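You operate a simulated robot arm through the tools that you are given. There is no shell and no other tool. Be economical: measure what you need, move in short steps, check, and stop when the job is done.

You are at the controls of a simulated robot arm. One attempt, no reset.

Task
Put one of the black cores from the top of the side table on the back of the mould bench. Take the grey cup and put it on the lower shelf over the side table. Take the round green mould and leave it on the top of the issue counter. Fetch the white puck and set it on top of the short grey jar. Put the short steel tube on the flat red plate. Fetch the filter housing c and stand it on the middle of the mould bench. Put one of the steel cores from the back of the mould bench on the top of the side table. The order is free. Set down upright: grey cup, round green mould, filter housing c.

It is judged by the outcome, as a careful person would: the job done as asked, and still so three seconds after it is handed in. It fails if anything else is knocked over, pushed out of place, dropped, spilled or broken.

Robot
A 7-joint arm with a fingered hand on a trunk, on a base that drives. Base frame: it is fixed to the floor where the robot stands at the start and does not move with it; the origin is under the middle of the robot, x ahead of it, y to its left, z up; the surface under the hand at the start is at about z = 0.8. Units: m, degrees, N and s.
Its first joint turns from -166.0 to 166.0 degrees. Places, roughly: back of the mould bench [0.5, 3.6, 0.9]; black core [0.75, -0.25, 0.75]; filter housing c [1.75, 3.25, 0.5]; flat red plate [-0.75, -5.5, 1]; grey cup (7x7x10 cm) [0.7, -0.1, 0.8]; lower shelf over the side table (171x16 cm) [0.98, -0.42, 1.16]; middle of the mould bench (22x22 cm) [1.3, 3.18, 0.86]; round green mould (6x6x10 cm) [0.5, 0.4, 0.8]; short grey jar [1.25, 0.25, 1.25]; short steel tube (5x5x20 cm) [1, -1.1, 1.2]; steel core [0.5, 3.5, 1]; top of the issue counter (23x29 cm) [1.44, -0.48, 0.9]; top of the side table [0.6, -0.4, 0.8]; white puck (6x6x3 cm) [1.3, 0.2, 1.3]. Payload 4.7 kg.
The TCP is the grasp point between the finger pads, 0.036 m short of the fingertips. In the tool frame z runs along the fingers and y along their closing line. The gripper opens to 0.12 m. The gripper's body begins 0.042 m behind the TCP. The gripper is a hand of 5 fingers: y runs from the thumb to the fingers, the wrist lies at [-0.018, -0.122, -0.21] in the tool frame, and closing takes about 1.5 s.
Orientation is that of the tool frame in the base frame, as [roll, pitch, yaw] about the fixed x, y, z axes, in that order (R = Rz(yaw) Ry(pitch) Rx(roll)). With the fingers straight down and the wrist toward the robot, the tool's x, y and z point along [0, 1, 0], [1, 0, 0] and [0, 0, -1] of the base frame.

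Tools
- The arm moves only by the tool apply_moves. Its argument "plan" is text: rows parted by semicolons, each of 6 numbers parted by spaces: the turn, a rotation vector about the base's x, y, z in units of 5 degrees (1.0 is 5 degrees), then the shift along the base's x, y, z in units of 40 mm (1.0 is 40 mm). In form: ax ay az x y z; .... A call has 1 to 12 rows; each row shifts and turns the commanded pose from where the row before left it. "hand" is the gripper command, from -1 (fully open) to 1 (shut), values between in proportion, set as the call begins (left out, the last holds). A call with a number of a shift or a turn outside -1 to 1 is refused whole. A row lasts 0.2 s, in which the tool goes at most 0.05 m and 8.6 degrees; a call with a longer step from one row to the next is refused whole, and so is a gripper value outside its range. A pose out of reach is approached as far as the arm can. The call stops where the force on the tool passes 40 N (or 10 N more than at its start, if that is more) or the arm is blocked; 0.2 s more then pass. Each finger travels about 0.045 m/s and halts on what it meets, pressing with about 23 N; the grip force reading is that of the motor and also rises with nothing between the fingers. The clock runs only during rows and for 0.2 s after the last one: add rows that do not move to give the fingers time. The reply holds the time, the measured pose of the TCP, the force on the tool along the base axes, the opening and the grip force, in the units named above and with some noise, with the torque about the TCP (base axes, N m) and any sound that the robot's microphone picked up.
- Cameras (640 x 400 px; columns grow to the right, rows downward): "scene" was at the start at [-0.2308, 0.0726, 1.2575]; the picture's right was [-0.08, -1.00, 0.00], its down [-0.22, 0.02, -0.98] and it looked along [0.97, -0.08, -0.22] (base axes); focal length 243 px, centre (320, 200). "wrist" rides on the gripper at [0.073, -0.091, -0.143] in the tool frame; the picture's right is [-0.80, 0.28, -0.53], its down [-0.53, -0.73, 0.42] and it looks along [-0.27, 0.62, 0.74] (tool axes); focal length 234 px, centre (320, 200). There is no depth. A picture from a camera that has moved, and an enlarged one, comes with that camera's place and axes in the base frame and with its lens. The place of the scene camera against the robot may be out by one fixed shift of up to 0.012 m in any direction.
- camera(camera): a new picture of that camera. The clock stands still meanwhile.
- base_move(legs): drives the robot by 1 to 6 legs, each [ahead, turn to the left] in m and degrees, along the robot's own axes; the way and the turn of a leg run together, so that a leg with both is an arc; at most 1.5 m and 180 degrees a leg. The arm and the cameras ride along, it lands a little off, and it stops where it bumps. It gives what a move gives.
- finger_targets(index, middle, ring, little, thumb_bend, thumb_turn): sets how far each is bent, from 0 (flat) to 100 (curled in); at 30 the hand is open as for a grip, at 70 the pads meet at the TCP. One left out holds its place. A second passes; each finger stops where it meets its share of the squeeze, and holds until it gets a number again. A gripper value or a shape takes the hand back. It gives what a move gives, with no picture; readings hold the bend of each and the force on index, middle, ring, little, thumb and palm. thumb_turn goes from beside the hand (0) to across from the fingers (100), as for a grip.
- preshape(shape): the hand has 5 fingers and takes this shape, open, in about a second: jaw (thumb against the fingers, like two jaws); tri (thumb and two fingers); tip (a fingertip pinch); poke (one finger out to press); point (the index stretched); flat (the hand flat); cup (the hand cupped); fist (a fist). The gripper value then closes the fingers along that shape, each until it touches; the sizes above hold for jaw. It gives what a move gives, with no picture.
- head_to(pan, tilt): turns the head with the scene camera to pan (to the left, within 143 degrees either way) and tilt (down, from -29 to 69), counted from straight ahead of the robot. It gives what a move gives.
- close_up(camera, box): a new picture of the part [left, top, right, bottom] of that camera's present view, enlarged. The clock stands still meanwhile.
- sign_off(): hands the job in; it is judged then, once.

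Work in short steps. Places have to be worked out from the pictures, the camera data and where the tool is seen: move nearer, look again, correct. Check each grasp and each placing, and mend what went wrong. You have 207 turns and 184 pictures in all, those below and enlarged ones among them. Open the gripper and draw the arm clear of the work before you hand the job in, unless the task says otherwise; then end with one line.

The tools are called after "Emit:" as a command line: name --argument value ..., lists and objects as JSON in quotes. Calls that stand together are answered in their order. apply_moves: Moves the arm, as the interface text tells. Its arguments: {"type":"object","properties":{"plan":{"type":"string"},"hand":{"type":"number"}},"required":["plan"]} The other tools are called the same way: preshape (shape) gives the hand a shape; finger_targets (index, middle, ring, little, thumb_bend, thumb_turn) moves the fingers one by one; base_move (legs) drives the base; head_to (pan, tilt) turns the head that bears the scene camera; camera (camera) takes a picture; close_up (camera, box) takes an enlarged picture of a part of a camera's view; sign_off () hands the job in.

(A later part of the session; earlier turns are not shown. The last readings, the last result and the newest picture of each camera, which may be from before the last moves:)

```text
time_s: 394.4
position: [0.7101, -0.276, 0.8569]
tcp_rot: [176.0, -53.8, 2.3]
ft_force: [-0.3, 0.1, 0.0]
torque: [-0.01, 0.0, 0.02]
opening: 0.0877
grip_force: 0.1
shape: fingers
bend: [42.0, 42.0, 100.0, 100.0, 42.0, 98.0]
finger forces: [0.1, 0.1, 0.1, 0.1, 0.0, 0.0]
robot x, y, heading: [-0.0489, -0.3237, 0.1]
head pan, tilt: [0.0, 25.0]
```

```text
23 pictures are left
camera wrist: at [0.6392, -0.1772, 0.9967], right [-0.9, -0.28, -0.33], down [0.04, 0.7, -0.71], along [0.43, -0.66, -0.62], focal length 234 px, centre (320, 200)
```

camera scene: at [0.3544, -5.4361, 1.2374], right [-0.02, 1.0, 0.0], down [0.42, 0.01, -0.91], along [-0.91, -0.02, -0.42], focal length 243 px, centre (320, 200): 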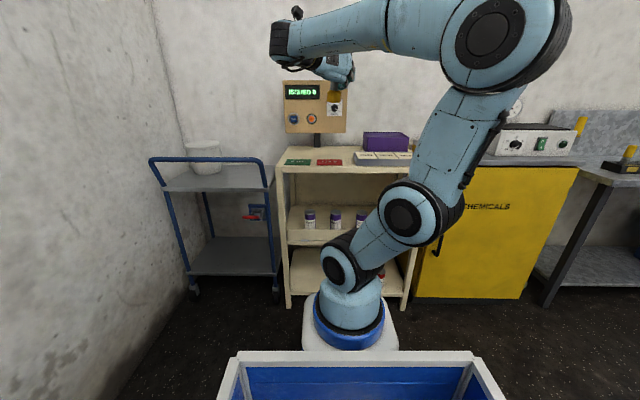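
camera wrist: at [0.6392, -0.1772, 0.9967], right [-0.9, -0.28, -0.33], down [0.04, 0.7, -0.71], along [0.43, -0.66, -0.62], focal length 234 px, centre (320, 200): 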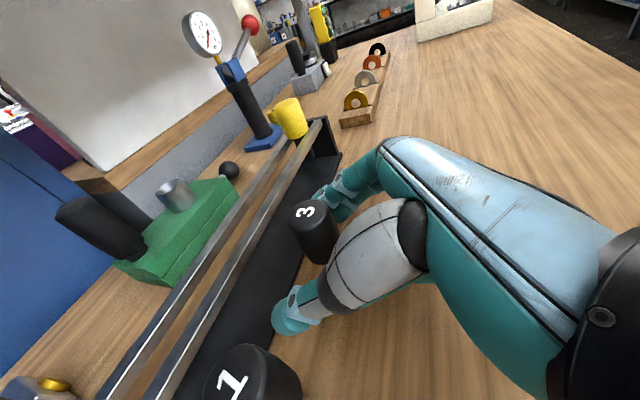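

Core 3's head is between thumb and fingers. Close index, middle and thumb, then lift slightly.

Emit:
finger_targets --index 75 --middle 75 --thumb_bend 75

Emit:
apply_moves --plan "0 0 0 0 0 .4;0 0 0 0 0 .5;0 0 0 0 0 .5;0 0 0 0 0 0"

Emit:
camera --camera "wrist"

```text
time_s: 395.4
position: [0.7099, -0.2761, 0.8574]
tcp_rot: [175.7, -53.8, 2.6]
ft_force: [0.0, 0.1, -0.7]
torque: [0.0, 0.03, -0.02]
opening: 0.0041
grip_force: 14.9
shape: fingers
bend: [74.0, 74.0, 100.0, 100.0, 71.0, 96.0]
finger forces: [10.0, 5.1, 0.0, 0.0, 14.8, 0.1]
robot x, y, heading: [-0.052, -0.3222, -0.1]
head pan, tilt: [0.0, 25.0]
```

```text
time_s: 396.4
position: [0.71, -0.2749, 0.9134]
tcp_rot: [175.8, -53.7, 2.5]
ft_force: [0.3, 1.0, -1.3]
torque: [0.01, 0.04, -0.03]
opening: 0.0043
grip_force: 14.6
shape: fingers
bend: [74.0, 74.0, 100.0, 100.0, 71.0, 96.0]
finger forces: [9.8, 5.3, 0.0, 0.1, 14.7, 0.0]
robot x, y, heading: [-0.0524, -0.3224, -0.3]
head pan, tilt: [0.0, 25.0]
```

```text
22 pictures are left
camera wrist: at [0.6395, -0.1772, 1.0542], right [-0.9, -0.28, -0.33], down [0.04, 0.7, -0.71], along [0.43, -0.66, -0.62], focal length 234 px, centre (320, 200)
```

wrist: 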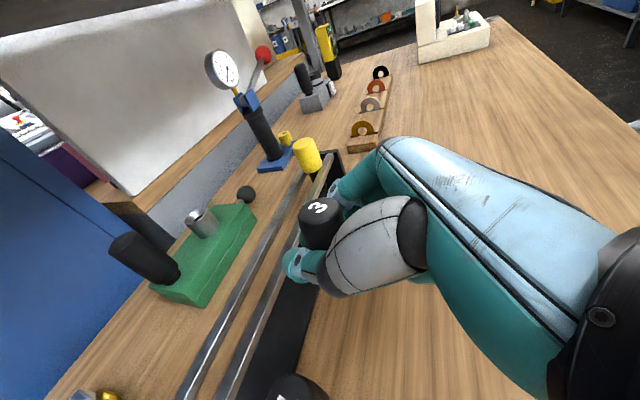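

Core 3 is held upright. Retract and drive to the mould bench.

Emit:
apply_moves --plan "0 0 0 -.8 0 .5;0 0 0 -.8 0 .5;0 0 0 -.8 0 .5;0 0 0 -.8 0 .5;0 0 0 -.8 0 .5;0 0 0 -.8 0 .5;0 0 0 0 0 .5;0 0 0 0 0 0"

Emit:
base_move --legs '[[-0.2, 0], [0, 76], [1.5, 0], [1.35, 0], [0, 14]]'

Emit:
camera --camera "scene"

```text
time_s: 398.1
position: [0.5179, -0.279, 1.0536]
tcp_rot: [175.7, -53.7, 2.5]
ft_force: [-1.0, 0.0, -1.0]
torque: [0.01, 0.04, 0.0]
opening: 0.0039
grip_force: 14.4
shape: fingers
bend: [74.0, 74.0, 100.0, 100.0, 71.0, 96.0]
finger forces: [9.6, 5.0, 0.1, 0.1, 14.5, 0.0]
robot x, y, heading: [-0.0465, -0.3193, 0.1]
head pan, tilt: [0.0, 25.0]
```

```text
time_s: 417.3
position: [0.3699, 3.0196, 1.0539]
tcp_rot: [175.7, -53.8, 92.4]
ft_force: [0.3, -0.7, -1.6]
torque: [0.01, -0.01, -0.06]
opening: 0.0041
grip_force: 14.4
shape: fingers
bend: [74.0, 74.0, 100.0, 100.0, 71.0, 96.0]
finger forces: [9.2, 5.0, 0.0, 0.0, 14.3, 0.0]
robot x, y, heading: [0.4104, 2.4503, 89.8]
head pan, tilt: [0.0, 25.0]
```

```text
21 pictures are left
camera scene: at [0.3342, 2.213, 1.2374], right [1.0, 0.0, 0.0], down [0.0, -0.42, -0.91], along [0.0, 0.91, -0.42], focal length 243 px, centre (320, 200)
```

scene: 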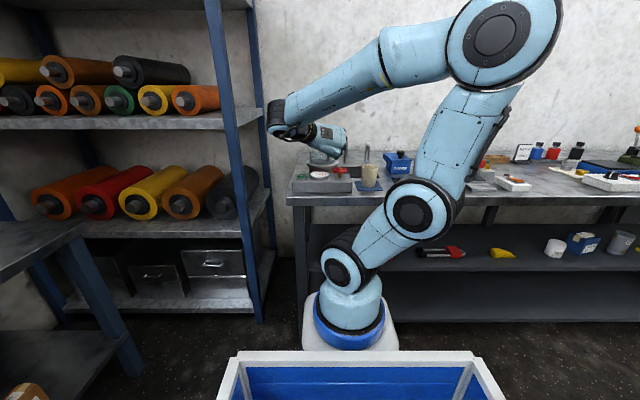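

Emit:
close_up --camera "scene" --box '[280, 120, 640, 280]'

Emit:
camera --camera "wrist"

```text
1.78 times, centred on (460, 200) of scene
camera zoom: at [0.3342, 2.213, 1.2374], right [1.0, 0.0, 0.0], down [0.0, -0.42, -0.91], along [0.0, 0.91, -0.42], focal length 432 px, centre (71, 200)
```

zoom: 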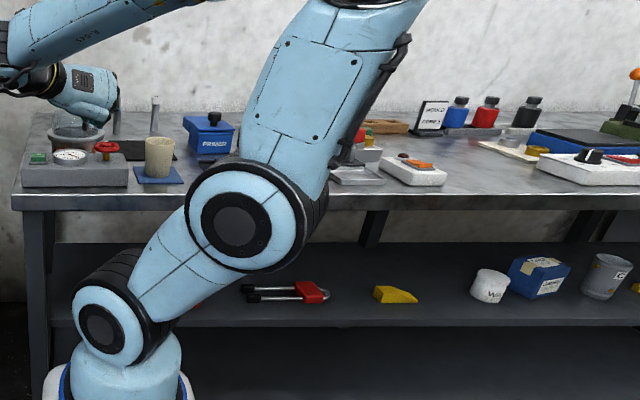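

```text
19 pictures are left
camera wrist: at [0.2708, 2.9494, 1.193], right [0.28, -0.9, -0.33], down [-0.7, 0.04, -0.71], along [0.66, 0.43, -0.62], focal length 234 px, centre (320, 200)
```

wrist: 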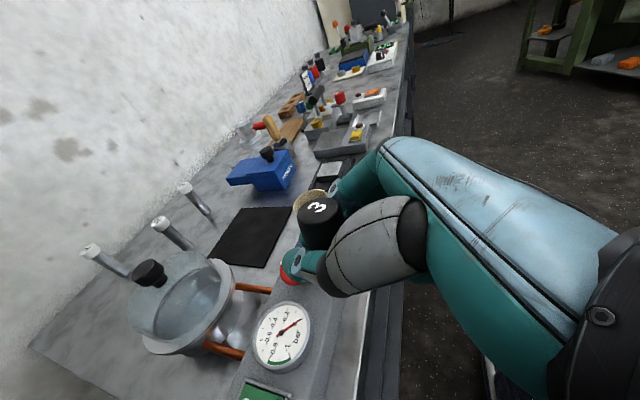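

Three steel cores stand at the back (≈(0.61,3.525), (0.485,3.49), further left). I'll set the black core in the back strip just between/in front of the two right ones, around (0.55, 3.465). Move base 0.15 m forward, yaw the hand +15° and bring it over.

Emit:
base_move --legs '[[0.15, 0]]'

Emit:
apply_moves --plan "0 0 1 .6 0 .2;0 0 1 .6 0 .2;0 0 1 .6 0 .2;0 0 0 .7 .5 0;0 0 0 .7 .5 0;0 0 0 .5 .6 0;0 0 0 0 .9 0;0 0 0 0 0 0"

Emit:
camera --camera "wrist"

```text
time_s: 418.6
position: [0.3708, 3.1711, 1.0534]
tcp_rot: [175.6, -53.6, 92.4]
ft_force: [-0.1, 0.0, -1.2]
torque: [0.0, 0.02, -0.01]
opening: 0.004
grip_force: 14.5
shape: fingers
bend: [74.0, 74.0, 100.0, 100.0, 71.0, 96.0]
finger forces: [9.3, 5.1, 0.0, 0.0, 14.4, 0.0]
robot x, y, heading: [0.4133, 2.5992, 89.8]
head pan, tilt: [0.0, 25.0]
```

```text
time_s: 420.4
position: [0.5195, 3.2695, 1.0789]
tcp_rot: [175.6, -53.8, 107.3]
ft_force: [-0.3, 0.2, -1.1]
torque: [0.0, -0.02, 0.01]
opening: 0.0038
grip_force: 14.3
shape: fingers
bend: [74.0, 74.0, 100.0, 100.0, 71.0, 96.0]
finger forces: [9.1, 5.0, 0.0, 0.0, 14.2, 0.0]
robot x, y, heading: [0.4073, 2.5988, 89.6]
head pan, tilt: [0.0, 25.0]
```

```text
18 pictures are left
camera wrist: at [0.4414, 3.177, 1.2179], right [0.5, -0.8, -0.33], down [-0.69, -0.14, -0.71], along [0.53, 0.58, -0.62], focal length 234 px, centre (320, 200)
```

wrist: 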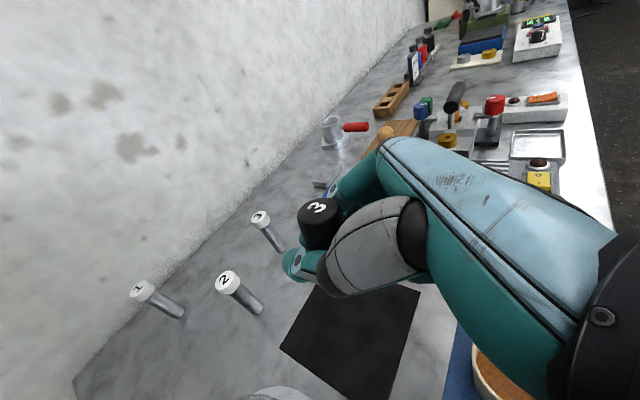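

Steel cores: #2 (0.471,3.479), #3 (0.592,3.513), #1 (0.39,3.64). Target for the black core (0.532, 3.475) between #2 and #3. Move above and descend to just over the bench.

Emit:
apply_moves --plan "0 0 0 .1 .8 0;0 0 0 .1 .8 0;0 0 0 .1 .8 0;0 0 0 .1 .8 0;0 0 0 .05 .8 0;0 0 0 0 .75 0;0 0 0 0 0 -.8;0 0 0 0 0 -.8;0 0 0 0 0 -.8;0 0 0 0 0 -.7;0 0 0 0 0 0"

Emit:
camera --camera "wrist"

```text
time_s: 422.8
position: [0.5345, 3.46, 0.951]
tcp_rot: [175.7, -53.7, 107.3]
ft_force: [0.7, 0.3, -1.3]
torque: [-0.01, -0.01, -0.01]
opening: 0.0039
grip_force: 13.8
shape: fingers
bend: [74.0, 74.0, 100.0, 100.0, 71.0, 96.0]
finger forces: [9.0, 5.1, 0.1, 0.0, 14.1, 0.1]
robot x, y, heading: [0.4116, 2.6003, 89.5]
head pan, tilt: [0.0, 25.0]
```

```text
17 pictures are left
camera wrist: at [0.4585, 3.3677, 1.0918], right [0.5, -0.8, -0.33], down [-0.69, -0.14, -0.71], along [0.53, 0.58, -0.62], focal length 234 px, centre (320, 200)
```

wrist: 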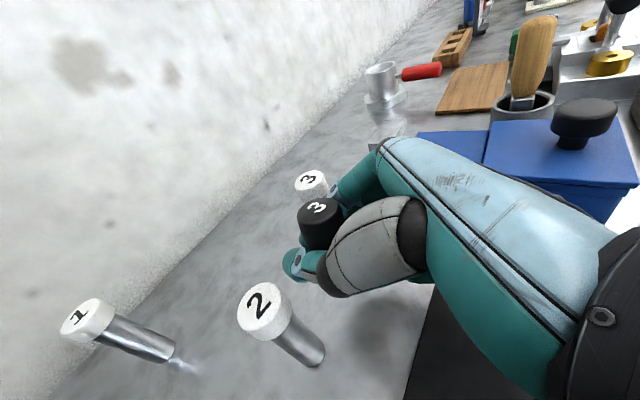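

Well placed between #2 and #3. Lower to contact.

Emit:
apply_moves --plan "0 0 0 0 0 -.3;0 0 0 0 0 -.25;0 0 0 0 0 -.15;0 0 0 0 0 0"

Emit:
apply_moves --plan "0 0 0 0 0 -.12;0 0 0 0 0 0"

Emit:
apply_moves --plan "0 0 0 0 0 -.1;0 0 0 0 0 0"

```text
time_s: 423.8
position: [0.5371, 3.46, 0.9257]
tcp_rot: [175.7, -53.7, 107.3]
ft_force: [0.4, -0.5, -2.2]
torque: [0.03, 0.0, -0.02]
opening: 0.004
grip_force: 14.2
shape: fingers
bend: [74.0, 74.0, 100.0, 100.0, 71.0, 96.0]
finger forces: [9.0, 4.9, 0.0, 0.0, 14.0, 0.0]
robot x, y, heading: [0.4081, 2.6017, 89.3]
head pan, tilt: [0.0, 25.0]
```

```text
time_s: 424.4
position: [0.5358, 3.4603, 0.9216]
tcp_rot: [175.7, -53.6, 107.2]
ft_force: [-0.2, 0.2, -1.1]
torque: [0.01, 0.0, -0.01]
opening: 0.0035
grip_force: 14.0
shape: fingers
bend: [74.0, 74.0, 100.0, 100.0, 71.0, 96.0]
finger forces: [9.0, 4.9, 0.0, 0.0, 14.1, 0.0]
robot x, y, heading: [0.4117, 2.6006, 89.4]
head pan, tilt: [0.0, 25.0]
```

```text
time_s: 425.0
position: [0.5366, 3.4605, 0.915]
tcp_rot: [175.6, -53.7, 107.3]
ft_force: [-0.4, -0.8, -0.6]
torque: [0.03, 0.01, -0.01]
opening: 0.0037
grip_force: 13.7
shape: fingers
bend: [74.0, 74.0, 100.0, 100.0, 71.0, 96.0]
finger forces: [8.9, 5.0, 0.1, 0.0, 14.1, 0.0]
robot x, y, heading: [0.4122, 2.5964, 89.5]
head pan, tilt: [0.0, 25.0]
```

Emit:
apply_moves --plan "0 0 0 0 0 -.1;0 0 0 0 0 0"

Emit:
apply_moves --plan "0 0 0 0 0 -.08;0 0 0 0 0 0"

```text
time_s: 425.6
position: [0.5372, 3.4592, 0.9135]
tcp_rot: [175.5, -53.9, 107.3]
ft_force: [0.4, 0.8, 6.4]
torque: [0.0, 0.03, 0.02]
opening: 0.0038
grip_force: 14.7
shape: fingers
bend: [74.0, 74.0, 100.0, 100.0, 71.0, 95.0]
finger forces: [9.7, 4.9, 0.0, 0.1, 15.0, 0.0]
robot x, y, heading: [0.4061, 2.6019, 89.3]
head pan, tilt: [0.0, 25.0]
```

```text
time_s: 426.2
position: [0.5368, 3.4613, 0.9115]
tcp_rot: [175.7, -54.0, 107.2]
ft_force: [3.6, 4.0, 17.7]
torque: [0.2, 0.06, 0.01]
opening: 0.0033
grip_force: 16.3
shape: fingers
bend: [74.0, 74.0, 100.0, 100.0, 72.0, 95.0]
finger forces: [10.5, 6.1, 0.0, 0.0, 15.5, 0.0]
robot x, y, heading: [0.4079, 2.5992, 89.5]
head pan, tilt: [0.0, 25.0]
```

Contact with the bench. Release slightly and check.

Emit:
finger_targets --index 65 --middle 65 --thumb_bend 61

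Emit:
finger_targets --index 60 --middle 60 --thumb_bend 54

Emit:
apply_moves --plan "0 0 0 .12 -.38 .3;0 0 0 .12 -.38 .3;0 0 0 .2 -.7 .55;0 0 0 .2 -.7 .55;0 0 0 .2 -.7 .55;0 0 0 0 0 0"

Emit:
camera --camera "wrist"

```text
time_s: 427.2
position: [0.5368, 3.4599, 0.9088]
tcp_rot: [175.8, -53.8, 107.2]
ft_force: [-0.3, 0.0, -0.1]
torque: [0.0, 0.01, -0.03]
opening: 0.0238
grip_force: 0.0
shape: fingers
bend: [65.0, 65.0, 100.0, 100.0, 61.0, 97.0]
finger forces: [0.0, 0.0, 0.0, 0.1, 0.0, 0.0]
robot x, y, heading: [0.4106, 2.5999, 89.7]
head pan, tilt: [0.0, 25.0]
```

```text
time_s: 428.2
position: [0.5368, 3.461, 0.9078]
tcp_rot: [175.8, -53.7, 107.2]
ft_force: [-0.1, 0.2, 0.8]
torque: [-0.01, 0.02, -0.04]
opening: 0.0419
grip_force: 0.1
shape: fingers
bend: [60.0, 60.0, 100.0, 100.0, 54.0, 97.0]
finger forces: [0.0, 0.0, 0.0, 0.0, 0.0, 0.0]
robot x, y, heading: [0.4086, 2.6006, 89.8]
head pan, tilt: [0.0, 25.0]
```

```text
time_s: 429.6
position: [0.5713, 3.3458, 0.9972]
tcp_rot: [175.8, -53.7, 107.2]
ft_force: [-0.8, 0.5, -1.0]
torque: [0.01, 0.0, -0.01]
opening: 0.0415
grip_force: 0.0
shape: fingers
bend: [60.0, 60.0, 100.0, 100.0, 54.0, 97.0]
finger forces: [0.0, 0.0, 0.0, 0.1, 0.0, 0.1]
robot x, y, heading: [0.4111, 2.5978, 89.5]
head pan, tilt: [0.0, 25.0]
```

```text
16 pictures are left
camera wrist: at [0.4945, 3.2526, 1.1374], right [0.5, -0.8, -0.33], down [-0.69, -0.14, -0.71], along [0.53, 0.58, -0.62], focal length 234 px, centre (320, 200)
```

wrist: 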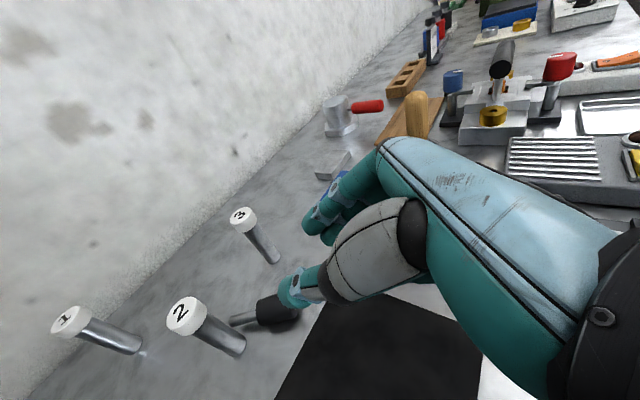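

The black core tipped and lies on the bench between #2 and #3 at the back; upright isn't required for it, so I leave it. Next, steel core #3 at (0.591, 3.514): set a narrow opening and move to its pre-grasp.

Emit:
finger_targets --index 55 --middle 55 --thumb_bend 53

Emit:
apply_moves --plan "0 0 0 .5 0 .2;0 0 0 .5 .4 0;0 0 0 .3 .5 0;0 0 0 0 .6 -.2;0 0 0 0 0 0"

Emit:
camera --camera "wrist"

```text
time_s: 430.6
position: [0.5713, 3.3461, 0.9974]
tcp_rot: [175.8, -53.8, 107.2]
ft_force: [0.2, 0.2, 0.3]
torque: [-0.03, 0.04, 0.02]
opening: 0.0505
grip_force: 0.1
shape: fingers
bend: [55.0, 55.0, 100.0, 100.0, 53.0, 97.0]
finger forces: [0.0, 0.0, 0.0, 0.0, 0.0, 0.0]
robot x, y, heading: [0.4107, 2.6, 89.8]
head pan, tilt: [0.0, 25.0]
```

```text
time_s: 431.8
position: [0.6222, 3.4067, 0.9982]
tcp_rot: [175.7, -53.8, 107.2]
ft_force: [-0.3, 0.5, 0.2]
torque: [0.03, -0.01, 0.01]
opening: 0.0508
grip_force: 0.1
shape: fingers
bend: [55.0, 55.0, 100.0, 100.0, 53.0, 97.0]
finger forces: [0.0, 0.0, 0.0, 0.1, 0.0, 0.1]
robot x, y, heading: [0.4103, 2.6017, 89.7]
head pan, tilt: [0.0, 25.0]
```

```text
15 pictures are left
camera wrist: at [0.5462, 3.3132, 1.1388], right [0.5, -0.8, -0.33], down [-0.69, -0.14, -0.71], along [0.53, 0.58, -0.62], focal length 234 px, centre (320, 200)
```

wrist: 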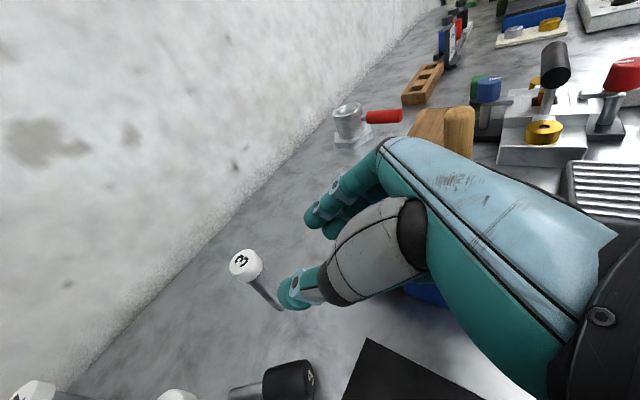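

Core #3 is centred on the approach line. Slide in and close.

Emit:
apply_moves --plan "0 0 0 -.13 .46 -.36;0 0 0 -.13 .46 -.36;0 0 0 -.13 .46 -.36;0 0 0 -.13 .46 -.36;0 0 0 -.13 .46 -.36;0 0 0 0 0 -.15;0 0 0 0 0 0"

Emit:
finger_targets --index 80 --middle 80 --thumb_bend 78

Emit:
camera --camera "wrist"

```text
time_s: 433.4
position: [0.597, 3.4981, 0.9208]
tcp_rot: [175.7, -53.8, 107.4]
ft_force: [0.2, 0.2, 0.3]
torque: [0.02, -0.01, 0.04]
opening: 0.0507
grip_force: 0.1
shape: fingers
bend: [55.0, 55.0, 100.0, 100.0, 53.0, 97.0]
finger forces: [0.0, 0.1, 0.0, 0.1, 0.0, 0.0]
robot x, y, heading: [0.4127, 2.6, 89.6]
head pan, tilt: [0.0, 25.0]
```

```text
time_s: 434.4
position: [0.5956, 3.4986, 0.9211]
tcp_rot: [175.8, -53.7, 107.1]
ft_force: [0.0, -0.4, -2.9]
torque: [-0.04, 0.0, -0.01]
opening: 0.0135
grip_force: 18.8
shape: fingers
bend: [72.0, 72.0, 100.0, 100.0, 70.0, 93.0]
finger forces: [8.4, 11.0, 0.0, 0.0, 18.2, 0.1]
robot x, y, heading: [0.4085, 2.6038, 89.5]
head pan, tilt: [0.0, 25.0]
```

```text
14 pictures are left
camera wrist: at [0.5204, 3.4043, 1.0615], right [0.5, -0.8, -0.33], down [-0.69, -0.14, -0.71], along [0.53, 0.58, -0.62], focal length 234 px, centre (320, 200)
```

wrist: 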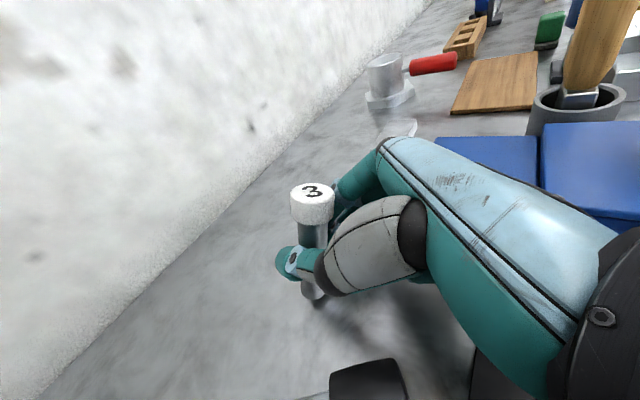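

Steel core gripped. Lift, retract and drive back to the side table.

Emit:
apply_moves --plan "0 0 0 0 0 .7;0 0 0 0 0 .9;0 0 0 0 0 .9;0 0 0 0 0 .9;0 0 0 0 -.9 .3;0 0 0 0 -.9 0;0 0 0 0 -.9 0;0 0 0 0 -.9 0;0 0 0 0 -.9 0;0 0 0 0 0 0"

Emit:
base_move --legs '[[-0.4, 0], [0, 166], [1.5, 0], [0.95, 0], [0, 104]]'

Emit:
camera --camera "wrist"

```text
time_s: 436.6
position: [0.597, 3.3173, 1.0681]
tcp_rot: [175.7, -53.7, 107.2]
ft_force: [-0.1, -0.1, -3.5]
torque: [-0.03, -0.01, 0.0]
opening: 0.0134
grip_force: 18.5
shape: fingers
bend: [72.0, 72.0, 100.0, 100.0, 70.0, 93.0]
finger forces: [8.4, 10.9, 0.1, 0.0, 17.7, 0.1]
robot x, y, heading: [0.4072, 2.6001, 89.6]
head pan, tilt: [0.0, 25.0]
```

```text
time_s: 461.9
position: [0.6038, -0.3184, 1.069]
tcp_rot: [175.8, -53.8, 20.3]
ft_force: [-1.2, -0.6, -2.5]
torque: [0.01, 0.05, -0.03]
opening: 0.0132
grip_force: 18.4
shape: fingers
bend: [72.0, 72.0, 100.0, 100.0, 70.0, 93.0]
finger forces: [8.5, 10.8, 0.0, 0.0, 17.6, 0.1]
robot x, y, heading: [-0.1238, -0.1745, 2.9]
head pan, tilt: [0.0, 25.0]
```

```text
13 pictures are left
camera wrist: at [0.5068, -0.246, 1.2087], right [-0.77, -0.54, -0.33], down [-0.18, 0.68, -0.71], along [0.61, -0.49, -0.62], focal length 234 px, centre (320, 200)
```

wrist: 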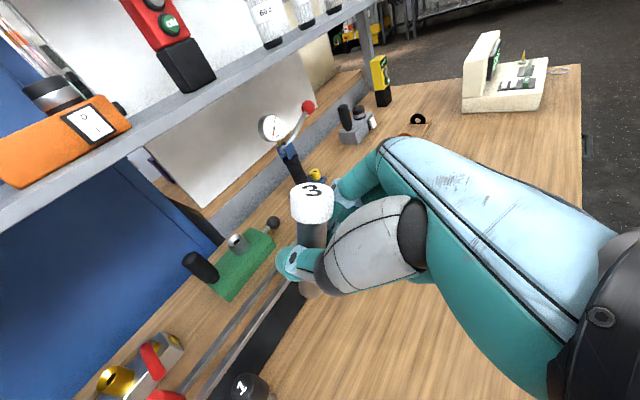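

The area around (0.615, −0.313) on the table is free. Lower the core straight down there.

Emit:
apply_moves --plan "0 0 0 0 0 -1;0 0 0 0 0 -1;0 0 0 0 0 -1;0 0 0 0 0 -1;0 0 0 0 0 -.6;0 0 0 0 0 -.2;0 0 0 0 0 0"

Emit:
apply_moves --plan "0 0 0 0 0 -.1;0 0 0 0 0 -.05;0 0 0 0 0 0"

Emit:
apply_moves --plan "0 0 0 0 0 -.1;0 0 0 0 0 0"

```text
time_s: 463.5
position: [0.6024, -0.318, 0.8786]
tcp_rot: [175.7, -53.7, 20.3]
ft_force: [-0.5, 0.1, -1.4]
torque: [-0.02, 0.06, 0.01]
opening: 0.0129
grip_force: 18.8
shape: fingers
bend: [72.0, 72.0, 100.0, 100.0, 70.0, 93.0]
finger forces: [8.5, 10.9, 0.0, 0.0, 17.6, 0.1]
robot x, y, heading: [-0.124, -0.1725, 2.7]
head pan, tilt: [0.0, 25.0]
```

```text
time_s: 464.3
position: [0.6039, -0.3182, 0.8712]
tcp_rot: [175.8, -53.7, 20.3]
ft_force: [-0.3, 1.2, -2.4]
torque: [0.03, 0.01, -0.01]
opening: 0.013
grip_force: 18.6
shape: fingers
bend: [72.0, 72.0, 100.0, 100.0, 70.0, 93.0]
finger forces: [8.6, 10.8, 0.1, 0.1, 17.6, 0.0]
robot x, y, heading: [-0.1246, -0.1717, 2.6]
head pan, tilt: [0.0, 25.0]
```

```text
time_s: 464.9
position: [0.6035, -0.317, 0.8666]
tcp_rot: [175.7, -53.8, 20.4]
ft_force: [-0.3, -0.2, -2.3]
torque: [0.01, 0.05, 0.01]
opening: 0.0131
grip_force: 18.7
shape: fingers
bend: [72.0, 72.0, 100.0, 100.0, 70.0, 93.0]
finger forces: [8.5, 11.0, 0.0, 0.0, 17.7, 0.1]
robot x, y, heading: [-0.1262, -0.1697, 2.6]
head pan, tilt: [0.0, 25.0]
```

Emit:
apply_moves --plan "0 0 0 0 0 -.08;0 0 0 0 0 0"

Emit:
apply_moves --plan "0 0 0 0 0 -.08;0 0 0 0 0 0"

```text
time_s: 465.5
position: [0.6038, -0.3174, 0.8627]
tcp_rot: [175.7, -53.7, 20.4]
ft_force: [-0.4, -0.8, -2.3]
torque: [0.01, 0.05, -0.04]
opening: 0.0129
grip_force: 18.0
shape: fingers
bend: [72.0, 72.0, 100.0, 100.0, 70.0, 93.0]
finger forces: [8.4, 11.0, 0.0, 0.0, 17.6, 0.0]
robot x, y, heading: [-0.1254, -0.1705, 2.9]
head pan, tilt: [0.0, 25.0]
```

```text
time_s: 466.1
position: [0.6035, -0.3183, 0.8588]
tcp_rot: [175.7, -53.7, 20.5]
ft_force: [0.4, -0.7, -2.3]
torque: [-0.01, 0.03, 0.01]
opening: 0.0131
grip_force: 18.8
shape: fingers
bend: [72.0, 72.0, 100.0, 100.0, 70.0, 93.0]
finger forces: [8.5, 11.1, 0.1, 0.0, 17.6, 0.0]
robot x, y, heading: [-0.1236, -0.1758, 2.6]
head pan, tilt: [0.0, 25.0]
```

Emit:
apply_moves --plan "0 0 0 0 0 -.08;0 0 0 0 0 0"

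Emit:
apply_moves --plan "0 0 0 0 0 -.08;0 0 0 0 0 0"

Emit:
camera --camera "wrist"

```text
time_s: 466.7
position: [0.6031, -0.3193, 0.8582]
tcp_rot: [175.8, -53.7, 20.3]
ft_force: [-0.7, 0.1, -0.7]
torque: [0.04, 0.01, -0.01]
opening: 0.013
grip_force: 19.3
shape: fingers
bend: [72.0, 72.0, 100.0, 100.0, 70.0, 93.0]
finger forces: [8.5, 10.9, 0.1, 0.0, 18.1, 0.0]
robot x, y, heading: [-0.1244, -0.1695, 2.8]
head pan, tilt: [0.0, 25.0]
```

```text
time_s: 467.3
position: [0.6033, -0.3184, 0.8554]
tcp_rot: [175.6, -54.0, 20.5]
ft_force: [0.5, -2.6, 10.4]
torque: [0.08, -0.24, -0.05]
opening: 0.013
grip_force: 18.0
shape: fingers
bend: [72.0, 72.0, 100.0, 100.0, 71.0, 93.0]
finger forces: [9.4, 8.7, 0.0, 0.0, 18.7, 0.1]
robot x, y, heading: [-0.1229, -0.1685, 2.9]
head pan, tilt: [0.0, 25.0]
```

```text
12 pictures are left
camera wrist: at [0.5059, -0.2461, 0.9949], right [-0.77, -0.54, -0.33], down [-0.17, 0.68, -0.71], along [0.61, -0.49, -0.62], focal length 234 px, centre (320, 200)
```

wrist: 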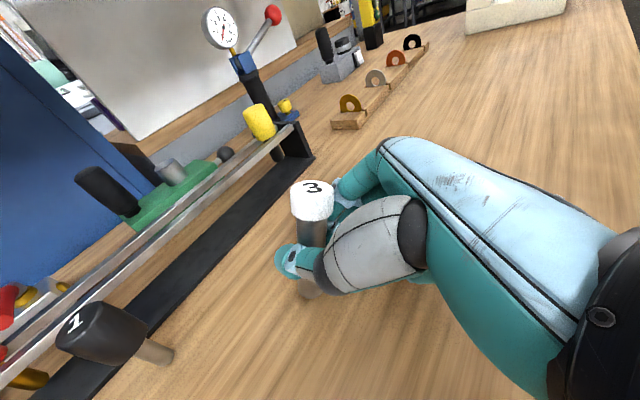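

The image shows the core leaning in the grip (bottom forward). I raise 2.5 cm, tilt the hand 20° down to right it, and check from the scene camera.

Emit:
apply_moves --plan "0 0 0 0 0 .6;-.34 .94 0 0 0 0;-.34 .94 0 0 0 0;-.34 .94 0 0 0 0;-.34 .94 0 0 0 0;0 0 0 0 0 0"

Emit:
close_up --camera "scene" --box '[320, 60, 480, 180]'

Emit:
camera --camera "wrist"

```text
time_s: 468.7
position: [0.603, -0.3177, 0.8782]
tcp_rot: [176.0, -33.7, 20.2]
ft_force: [1.2, -0.7, -3.4]
torque: [-0.03, -0.02, 0.0]
opening: 0.013
grip_force: 19.1
shape: fingers
bend: [72.0, 72.0, 100.0, 100.0, 71.0, 93.0]
finger forces: [9.8, 10.3, 0.0, 0.0, 18.4, 0.1]
robot x, y, heading: [-0.1257, -0.171, 2.9]
head pan, tilt: [0.0, 25.0]
```

```text
3.33 times, centred on (400, 120) of scene
camera zoom: at [-0.3584, -0.1029, 1.2374], right [0.05, -1.0, 0.0], down [-0.42, -0.02, -0.91], along [0.91, 0.04, -0.42], focal length 809 px, centre (53, 467)
```

zoom: 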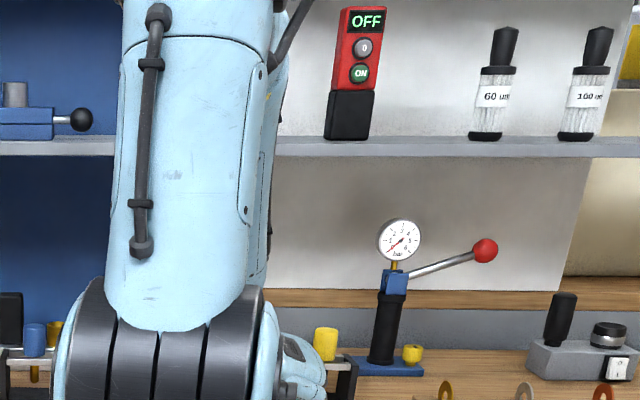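

```text
10 pictures are left
camera wrist: at [0.5552, -0.2282, 1.0327], right [-0.83, -0.56, 0.01], down [-0.41, 0.6, -0.69], along [0.38, -0.57, -0.72], focal length 234 px, centre (320, 200)
```

wrist: 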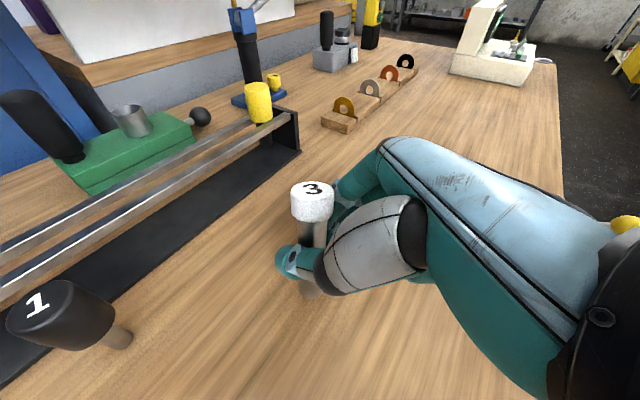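

The core looks plumb in this view but the head's ellipse suggests ~15° lean along the line of sight (bottom toward the thumb, as before). Correct that roll and lower to contact.

Emit:
apply_moves --plan "-.83 -.55 0 0 0 0;-.83 -.55 0 0 0 0;-.83 -.55 0 0 0 0;0 0 0 0 0 -.25;0 0 0 0 0 0"

Emit:
apply_moves --plan "0 0 0 0 0 -.1;0 0 0 0 0 0"

Emit:
apply_moves --plan "0 0 0 0 0 -.1;0 0 0 0 0 0"

```text
time_s: 469.9
position: [0.6046, -0.3195, 0.8687]
tcp_rot: [157.8, -35.9, 30.6]
ft_force: [-0.3, 0.6, -2.8]
torque: [-0.01, -0.01, 0.01]
opening: 0.0126
grip_force: 18.7
shape: fingers
bend: [72.0, 72.0, 100.0, 100.0, 71.0, 93.0]
finger forces: [9.5, 10.3, 0.0, 0.0, 18.3, 0.0]
robot x, y, heading: [-0.1204, -0.1719, 3.0]
head pan, tilt: [0.0, 25.0]
```

```text
time_s: 470.5
position: [0.6042, -0.3177, 0.8634]
tcp_rot: [157.9, -36.0, 30.7]
ft_force: [0.1, 0.3, -1.9]
torque: [-0.04, 0.05, 0.02]
opening: 0.0132
grip_force: 18.7
shape: fingers
bend: [72.0, 72.0, 100.0, 100.0, 71.0, 93.0]
finger forces: [9.5, 10.2, 0.0, 0.1, 18.4, 0.0]
robot x, y, heading: [-0.1219, -0.1714, 2.7]
head pan, tilt: [0.0, 25.0]
```

```text
time_s: 471.1
position: [0.6053, -0.3182, 0.8621]
tcp_rot: [157.8, -35.9, 30.6]
ft_force: [-0.3, -0.1, 6.3]
torque: [-0.07, -0.09, 0.03]
opening: 0.0127
grip_force: 19.0
shape: fingers
bend: [72.0, 72.0, 100.0, 100.0, 71.0, 93.0]
finger forces: [8.5, 11.3, 0.0, 0.0, 18.8, 0.0]
robot x, y, heading: [-0.1251, -0.1726, 2.8]
head pan, tilt: [0.0, 25.0]
```

Contact at the height that matches an upright core. Press 2 mm, then open wide and check.

Emit:
apply_moves --plan "0 0 0 0 0 -.06;0 0 0 0 0 0"

Emit:
finger_targets --index 44 --middle 44 --thumb_bend 44

Emit:
camera --camera "wrist"

```text
time_s: 471.7
position: [0.6057, -0.3181, 0.859]
tcp_rot: [157.8, -36.0, 30.8]
ft_force: [-0.9, 0.5, 17.2]
torque: [-0.13, -0.33, 0.05]
opening: 0.0122
grip_force: 19.3
shape: fingers
bend: [72.0, 72.0, 100.0, 100.0, 71.0, 93.0]
finger forces: [8.4, 11.7, 0.0, 0.0, 18.9, 0.0]
robot x, y, heading: [-0.1222, -0.1703, 3.0]
head pan, tilt: [0.0, 25.0]
```

```text
time_s: 472.7
position: [0.6047, -0.3177, 0.8577]
tcp_rot: [157.8, -35.9, 30.6]
ft_force: [0.7, 0.0, -0.3]
torque: [-0.01, 0.0, -0.03]
opening: 0.0806
grip_force: 0.0
shape: fingers
bend: [44.0, 44.0, 100.0, 100.0, 44.0, 97.0]
finger forces: [0.0, 0.0, 0.0, 0.0, 0.1, 0.0]
robot x, y, heading: [-0.1219, -0.1703, 2.9]
head pan, tilt: [0.0, 25.0]
```

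```text
9 pictures are left
camera wrist: at [0.5358, -0.1978, 0.9807], right [-0.83, -0.56, 0.01], down [-0.3, 0.43, -0.85], along [0.48, -0.71, -0.52], focal length 234 px, centre (320, 200)
```

wrist: 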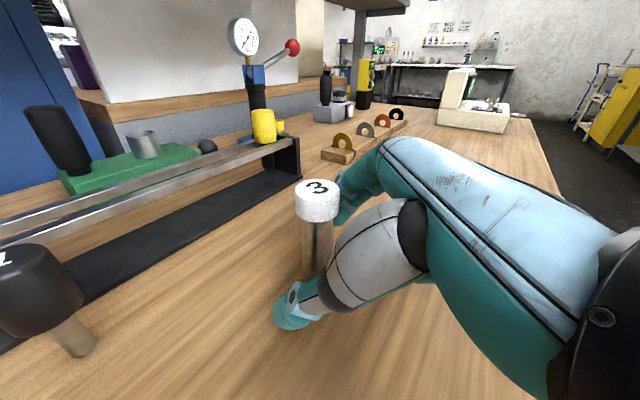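

The steel core stands upright on the side table. Withdraw along the finger line.

Emit:
apply_moves --plan "0 0 0 -.33 .03 .37;0 0 0 -.33 .03 .37;0 0 0 -.6 .05 .68;0 0 0 -.6 .05 .68;0 0 0 -.6 .05 .68;0 0 0 -.6 .05 .68;0 0 0 -.6 .05 .3;0 0 0 0 0 0"

Emit:
camera --camera "wrist"

```text
time_s: 474.5
position: [0.4577, -0.3044, 1.0083]
tcp_rot: [157.9, -35.9, 30.7]
ft_force: [-1.1, 0.3, -0.3]
torque: [-0.02, -0.01, 0.0]
opening: 0.0808
grip_force: 0.0
shape: fingers
bend: [44.0, 44.0, 100.0, 100.0, 44.0, 97.0]
finger forces: [0.0, 0.0, 0.0, 0.0, 0.1, 0.1]
robot x, y, heading: [-0.1218, -0.1705, 2.5]
head pan, tilt: [0.0, 25.0]
```

```text
8 pictures are left
camera wrist: at [0.3888, -0.1846, 1.1312], right [-0.83, -0.56, 0.01], down [-0.3, 0.43, -0.85], along [0.48, -0.71, -0.52], focal length 234 px, centre (320, 200)
```

wrist: 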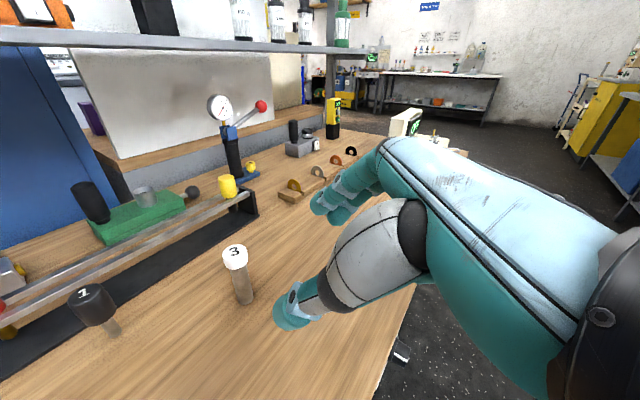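

Now the filter housing c on the lower shelf of the mould bench. Drive to about (1.55, 2.3) facing the bench.

Emit:
base_move --legs '[[-0.12, 0], [0, 70], [1.5, 0], [0.55, 0], [0, -50], [1.25, 0]]'

Emit:
base_move --legs '[[0, 67]]'

Emit:
head_to --pan 0 --tilt 30

Emit:
camera --camera "scene"

```text
time_s: 496.8
position: [2.0863, 2.3652, 1.0064]
tcp_rot: [158.1, -35.9, 50.7]
ft_force: [0.1, -1.0, 0.7]
torque: [0.02, -0.03, -0.03]
opening: 0.0809
grip_force: 0.1
shape: fingers
bend: [44.0, 44.0, 100.0, 100.0, 44.0, 97.0]
finger forces: [0.0, 0.0, 0.0, 0.1, 0.0, 0.0]
robot x, y, heading: [1.4941, 2.2881, 23.0]
head pan, tilt: [0.0, 25.0]
```

```text
time_s: 500.2
position: [1.6437, 2.8656, 1.0082]
tcp_rot: [157.9, -35.8, 119.1]
ft_force: [0.7, -0.3, 0.5]
torque: [-0.04, 0.01, -0.02]
opening: 0.0808
grip_force: 0.1
shape: fingers
bend: [44.0, 44.0, 100.0, 100.0, 44.0, 97.0]
finger forces: [0.0, 0.1, 0.0, 0.1, 0.0, 0.0]
robot x, y, heading: [1.4963, 2.2902, 91.2]
head pan, tilt: [0.0, 25.0]
```

```text
time_s: 500.8
position: [1.6441, 2.8675, 1.0073]
tcp_rot: [158.0, -35.9, 118.9]
ft_force: [-0.5, 0.1, 0.0]
torque: [0.02, 0.0, 0.03]
opening: 0.0806
grip_force: 0.0
shape: fingers
bend: [44.0, 44.0, 100.0, 100.0, 44.0, 97.0]
finger forces: [0.1, 0.1, 0.0, 0.1, 0.0, 0.1]
robot x, y, heading: [1.4944, 2.289, 91.1]
head pan, tilt: [0.0, 30.0]
```

```text
7 pictures are left
camera scene: at [1.426, 2.049, 1.2294], right [1.0, 0.02, 0.0], down [0.01, -0.5, -0.87], along [-0.02, 0.87, -0.5], focal length 243 px, centre (320, 200)
```

scene: 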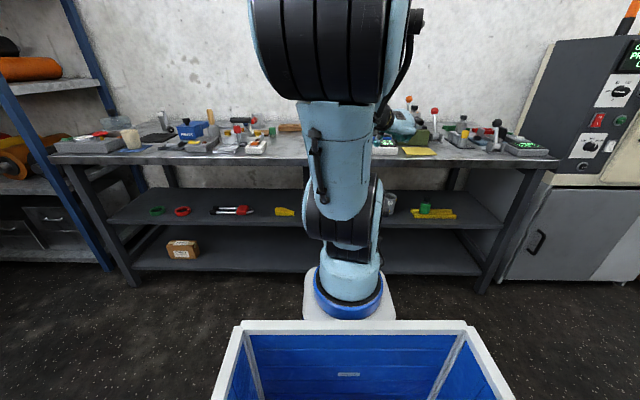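

Emit:
close_up --camera "scene" --box '[370, 140, 470, 240]'

```text
4.00 times, centred on (420, 190) of scene
camera zoom: at [1.426, 2.049, 1.2294], right [1.0, 0.02, 0.0], down [0.01, -0.5, -0.87], along [-0.02, 0.87, -0.5], focal length 971 px, centre (-80, 240)
```

zoom: 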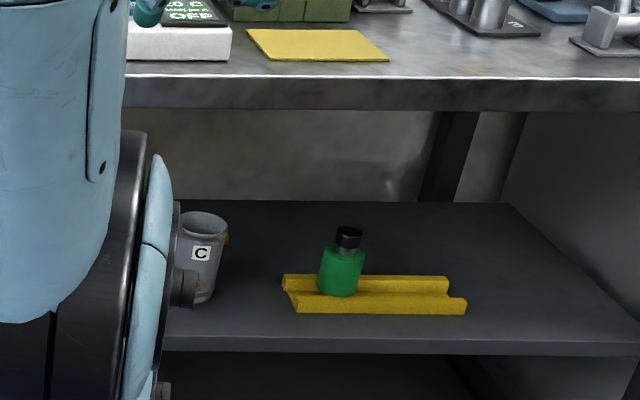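

The housing "C" stands on the lower shelf at about (1.78, 3.19), shelf z≈0.50, ~11 cm tall. I level the hand pointing forward (a≈72°) while lowering in front of the bench.

Emit:
apply_moves --plan ".78 .54 -.246 0 -.1 -.8;.78 .54 -.246 .3 -.1 -.8;.78 .54 -.246 .4 0 -.8;.78 .54 -.246 .5 0 -.8;.78 .54 -.246 .5 0 -.8;.78 .54 -.246 .5 0 -.8;.78 .54 -.246 .5 0 -.8;.78 .54 -.246 .5 0 -.8;0 0 0 0.2 0 -.9;0 0 0 0 0 -.9;0 0 0 0 0 -.9;0 0 0 0 0 -.9"

Emit:
finger_targets --index 32 --middle 32 --thumb_bend 32

```text
time_s: 503.4
position: [1.7795, 2.8601, 0.6079]
tcp_rot: [179.8, -72.1, 90.1]
ft_force: [-0.7, 0.2, -0.4]
torque: [-0.01, 0.02, 0.03]
opening: 0.0808
grip_force: 0.0
shape: fingers
bend: [44.0, 44.0, 100.0, 100.0, 44.0, 98.0]
finger forces: [0.1, 0.1, 0.0, 0.0, 0.0, 0.0]
robot x, y, heading: [1.4983, 2.2892, 91.2]
head pan, tilt: [0.0, 30.0]
```

```text
time_s: 504.4
position: [1.7797, 2.8599, 0.6086]
tcp_rot: [179.9, -72.0, 90.0]
ft_force: [-0.6, 0.4, 0.2]
torque: [-0.04, 0.0, -0.02]
opening: 0.1161
grip_force: 0.1
shape: fingers
bend: [32.0, 32.0, 100.0, 100.0, 32.0, 98.0]
finger forces: [0.0, 0.1, 0.0, 0.1, 0.0, 0.0]
robot x, y, heading: [1.4951, 2.2887, 91.3]
head pan, tilt: [0.0, 30.0]
```

Excellent: exactly the wanted orientation. One wrist picture to locate the housing.

Emit:
camera --camera "wrist"

```text
5 pictures are left
camera wrist: at [1.6891, 2.7458, 0.7218], right [0.28, -0.75, -0.6], down [-0.73, 0.24, -0.64], along [0.62, 0.62, -0.48], focal length 234 px, centre (320, 200)
```

wrist: 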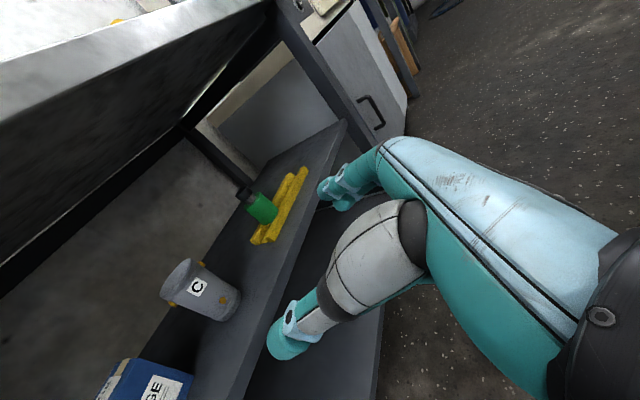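

Housing c: base ≈(1.77, 3.205), shelf z≈0.487, rim z≈0.585. Slide in toward it with the hand slightly descending.

Emit:
apply_moves --plan "0 0 0 0 .9 -.25;0 0 0 0 .9 -.25;0 0 0 -.05 .9 -.2;0 0 0 -.05 .9 -.2;0 0 0 -.05 .9 -.2;0 0 0 -.05 .9 -.2;0 0 0 -.05 .9 -.2;0 0 0 0 .9 -.1;0 0 0 0 0 0"

Emit:
apply_moves --plan "0 0 0 0 .6 0;0 0 0 0 .35 0;0 0 0 0 0 0"

Emit:
camera --camera "wrist"

```text
time_s: 506.4
position: [1.7698, 3.1482, 0.5419]
tcp_rot: [180.0, -72.1, 90.1]
ft_force: [-0.6, 0.6, 0.9]
torque: [-0.01, 0.01, -0.03]
opening: 0.1158
grip_force: 0.4
shape: fingers
bend: [32.0, 32.0, 100.0, 100.0, 32.0, 98.0]
finger forces: [0.0, 0.1, 0.0, 0.7, 0.0, 0.1]
robot x, y, heading: [1.4945, 2.2895, 91.0]
head pan, tilt: [0.0, 30.0]
```

```text
time_s: 507.2
position: [1.7698, 3.1868, 0.5442]
tcp_rot: [179.5, -72.0, 90.4]
ft_force: [0.7, -2.7, 4.6]
torque: [-0.3, -0.06, -0.03]
opening: 0.1164
grip_force: 2.4
shape: fingers
bend: [32.0, 32.0, 100.0, 100.0, 32.0, 98.0]
finger forces: [0.0, 0.1, 0.0, 4.7, 0.0, 0.1]
robot x, y, heading: [1.4944, 2.2924, 91.6]
head pan, tilt: [0.0, 30.0]
```

```text
4 pictures are left
camera wrist: at [1.679, 3.0729, 0.6569], right [0.28, -0.75, -0.6], down [-0.73, 0.24, -0.64], along [0.62, 0.62, -0.48], focal length 234 px, centre (320, 200)
```

wrist: 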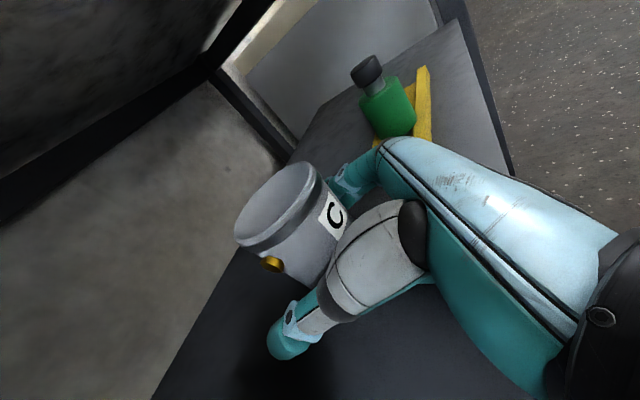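

Housing is between thumb and fingers; little finger just grazes the shelf. Raise 4 mm and close index, middle and thumb.

Emit:
apply_moves --plan "0 0 0 0 -.15 .1;0 0 0 0 0 0"

Emit:
finger_targets --index 70 --middle 70 --thumb_bend 70

Emit:
apply_moves --plan "0 0 0 0 0 .4;0 0 0 0 0 .4;0 0 0 0 0 0"

Emit:
camera --camera "wrist"

```text
time_s: 507.8
position: [1.7691, 3.1799, 0.5468]
tcp_rot: [-180.0, -72.0, 90.0]
ft_force: [-1.0, 0.3, -0.4]
torque: [0.0, 0.0, -0.01]
opening: 0.1162
grip_force: 0.1
shape: fingers
bend: [32.0, 32.0, 100.0, 100.0, 32.0, 98.0]
finger forces: [0.1, 0.0, 0.0, 0.0, 0.0, 0.0]
robot x, y, heading: [1.494, 2.2878, 91.3]
head pan, tilt: [0.0, 30.0]
```

```text
time_s: 508.8
position: [1.7702, 3.1803, 0.5471]
tcp_rot: [-179.8, -71.9, 89.6]
ft_force: [1.2, 0.2, 0.2]
torque: [-0.02, -0.06, 0.0]
opening: 0.0488
grip_force: 18.8
shape: fingers
bend: [53.0, 59.0, 100.0, 100.0, 58.0, 97.0]
finger forces: [12.4, 6.4, 0.1, 0.1, 19.9, 0.1]
robot x, y, heading: [1.4954, 2.2903, 91.2]
head pan, tilt: [0.0, 30.0]
```

```text
time_s: 509.6
position: [1.7713, 3.1802, 0.5796]
tcp_rot: [179.9, -72.0, 90.0]
ft_force: [1.3, -0.7, -4.3]
torque: [-0.05, -0.01, 0.01]
opening: 0.0487
grip_force: 19.6
shape: fingers
bend: [53.0, 59.0, 100.0, 100.0, 58.0, 97.0]
finger forces: [12.6, 6.4, 0.0, 0.1, 19.7, 0.0]
robot x, y, heading: [1.4948, 2.2897, 91.2]
head pan, tilt: [0.0, 30.0]
```

```text
3 pictures are left
camera wrist: at [1.6802, 3.0665, 0.6931], right [0.28, -0.75, -0.6], down [-0.73, 0.24, -0.64], along [0.62, 0.62, -0.48], focal length 234 px, centre (320, 200)
```

wrist: 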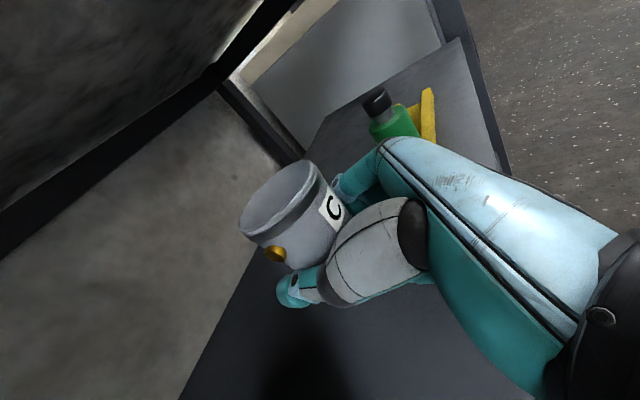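

Housing is held level (weight 4 N). Withdraw from the shelf, then raise in front of the bench while shifting left to x≈1.36.

Emit:
apply_moves --plan "0 0 0 0 -.8 0;0 0 0 0 -1 0;0 0 0 0 -1 0;0 0 0 0 -1 0;0 0 0 0 -1 0;0 0 0 0 -1 0;0 0 0 0 -1 0;0 0 0 0 -1 0;0 0 0 0 -.6 0;0 0 0 0 0 0"

Emit:
apply_moves --plan "0 0 0 -.85 0 .88;0 0 0 -.85 0 .88;0 0 0 -.85 0 .88;0 0 0 -.85 0 .88;0 0 0 -.85 0 .88;0 0 0 -.85 0 .88;0 0 0 -.85 0 .88;0 0 0 -.85 0 .88;0 0 0 -.85 0 .88;0 0 0 -.85 0 .88;0 0 0 -.85 0 .88;0 0 0 -.85 0 .88"

```text
time_s: 511.8
position: [1.7813, 2.8498, 0.585]
tcp_rot: [175.9, -72.8, 93.7]
ft_force: [0.2, 0.8, -4.0]
torque: [-0.02, 0.03, 0.02]
opening: 0.0485
grip_force: 19.2
shape: fingers
bend: [53.0, 60.0, 100.0, 100.0, 59.0, 97.0]
finger forces: [12.7, 6.4, 0.0, 0.0, 19.4, 0.0]
robot x, y, heading: [1.4921, 2.2873, 91.2]
head pan, tilt: [0.0, 30.0]
```

```text
time_s: 514.4
position: [1.3619, 2.8436, 1.0002]
tcp_rot: [179.7, -72.0, 90.3]
ft_force: [1.4, -0.3, -3.0]
torque: [-0.03, 0.01, -0.01]
opening: 0.0487
grip_force: 19.0
shape: fingers
bend: [52.0, 60.0, 100.0, 100.0, 59.0, 97.0]
finger forces: [12.7, 6.5, 0.0, 0.1, 18.6, 0.1]
robot x, y, heading: [1.4944, 2.2898, 91.3]
head pan, tilt: [0.0, 30.0]
```

Move forward over the bench to (1.36, 3.165) and take a check picture.

Emit:
apply_moves --plan "0 0 0 0 1 0;0 0 0 0 1 0;0 0 0 0 1 0;0 0 0 0 1 0;0 0 0 0 1 0;0 0 0 0 1 0;0 0 0 0 1 0;0 0 0 0 1 0;0 0 0 0 0 -.6;0 0 0 0 0 -.6;0 0 0 0 0 0"

Emit:
camera --camera "wrist"

```text
time_s: 516.8
position: [1.3612, 3.1616, 0.9544]
tcp_rot: [179.7, -72.1, 90.3]
ft_force: [0.1, -0.1, -3.6]
torque: [-0.01, -0.03, 0.04]
opening: 0.0487
grip_force: 19.4
shape: fingers
bend: [52.0, 60.0, 100.0, 100.0, 60.0, 97.0]
finger forces: [12.0, 6.6, 0.0, 0.1, 18.3, 0.0]
robot x, y, heading: [1.4917, 2.2869, 91.1]
head pan, tilt: [0.0, 30.0]
```

```text
2 pictures are left
camera wrist: at [1.271, 3.0488, 1.068], right [0.28, -0.75, -0.6], down [-0.73, 0.24, -0.64], along [0.62, 0.62, -0.48], focal length 234 px, centre (320, 200)
```

wrist: 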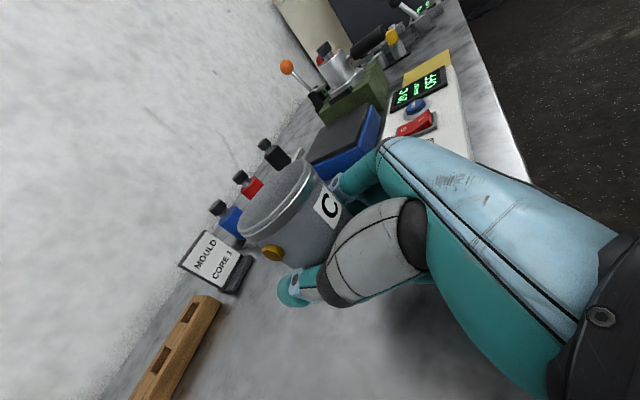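

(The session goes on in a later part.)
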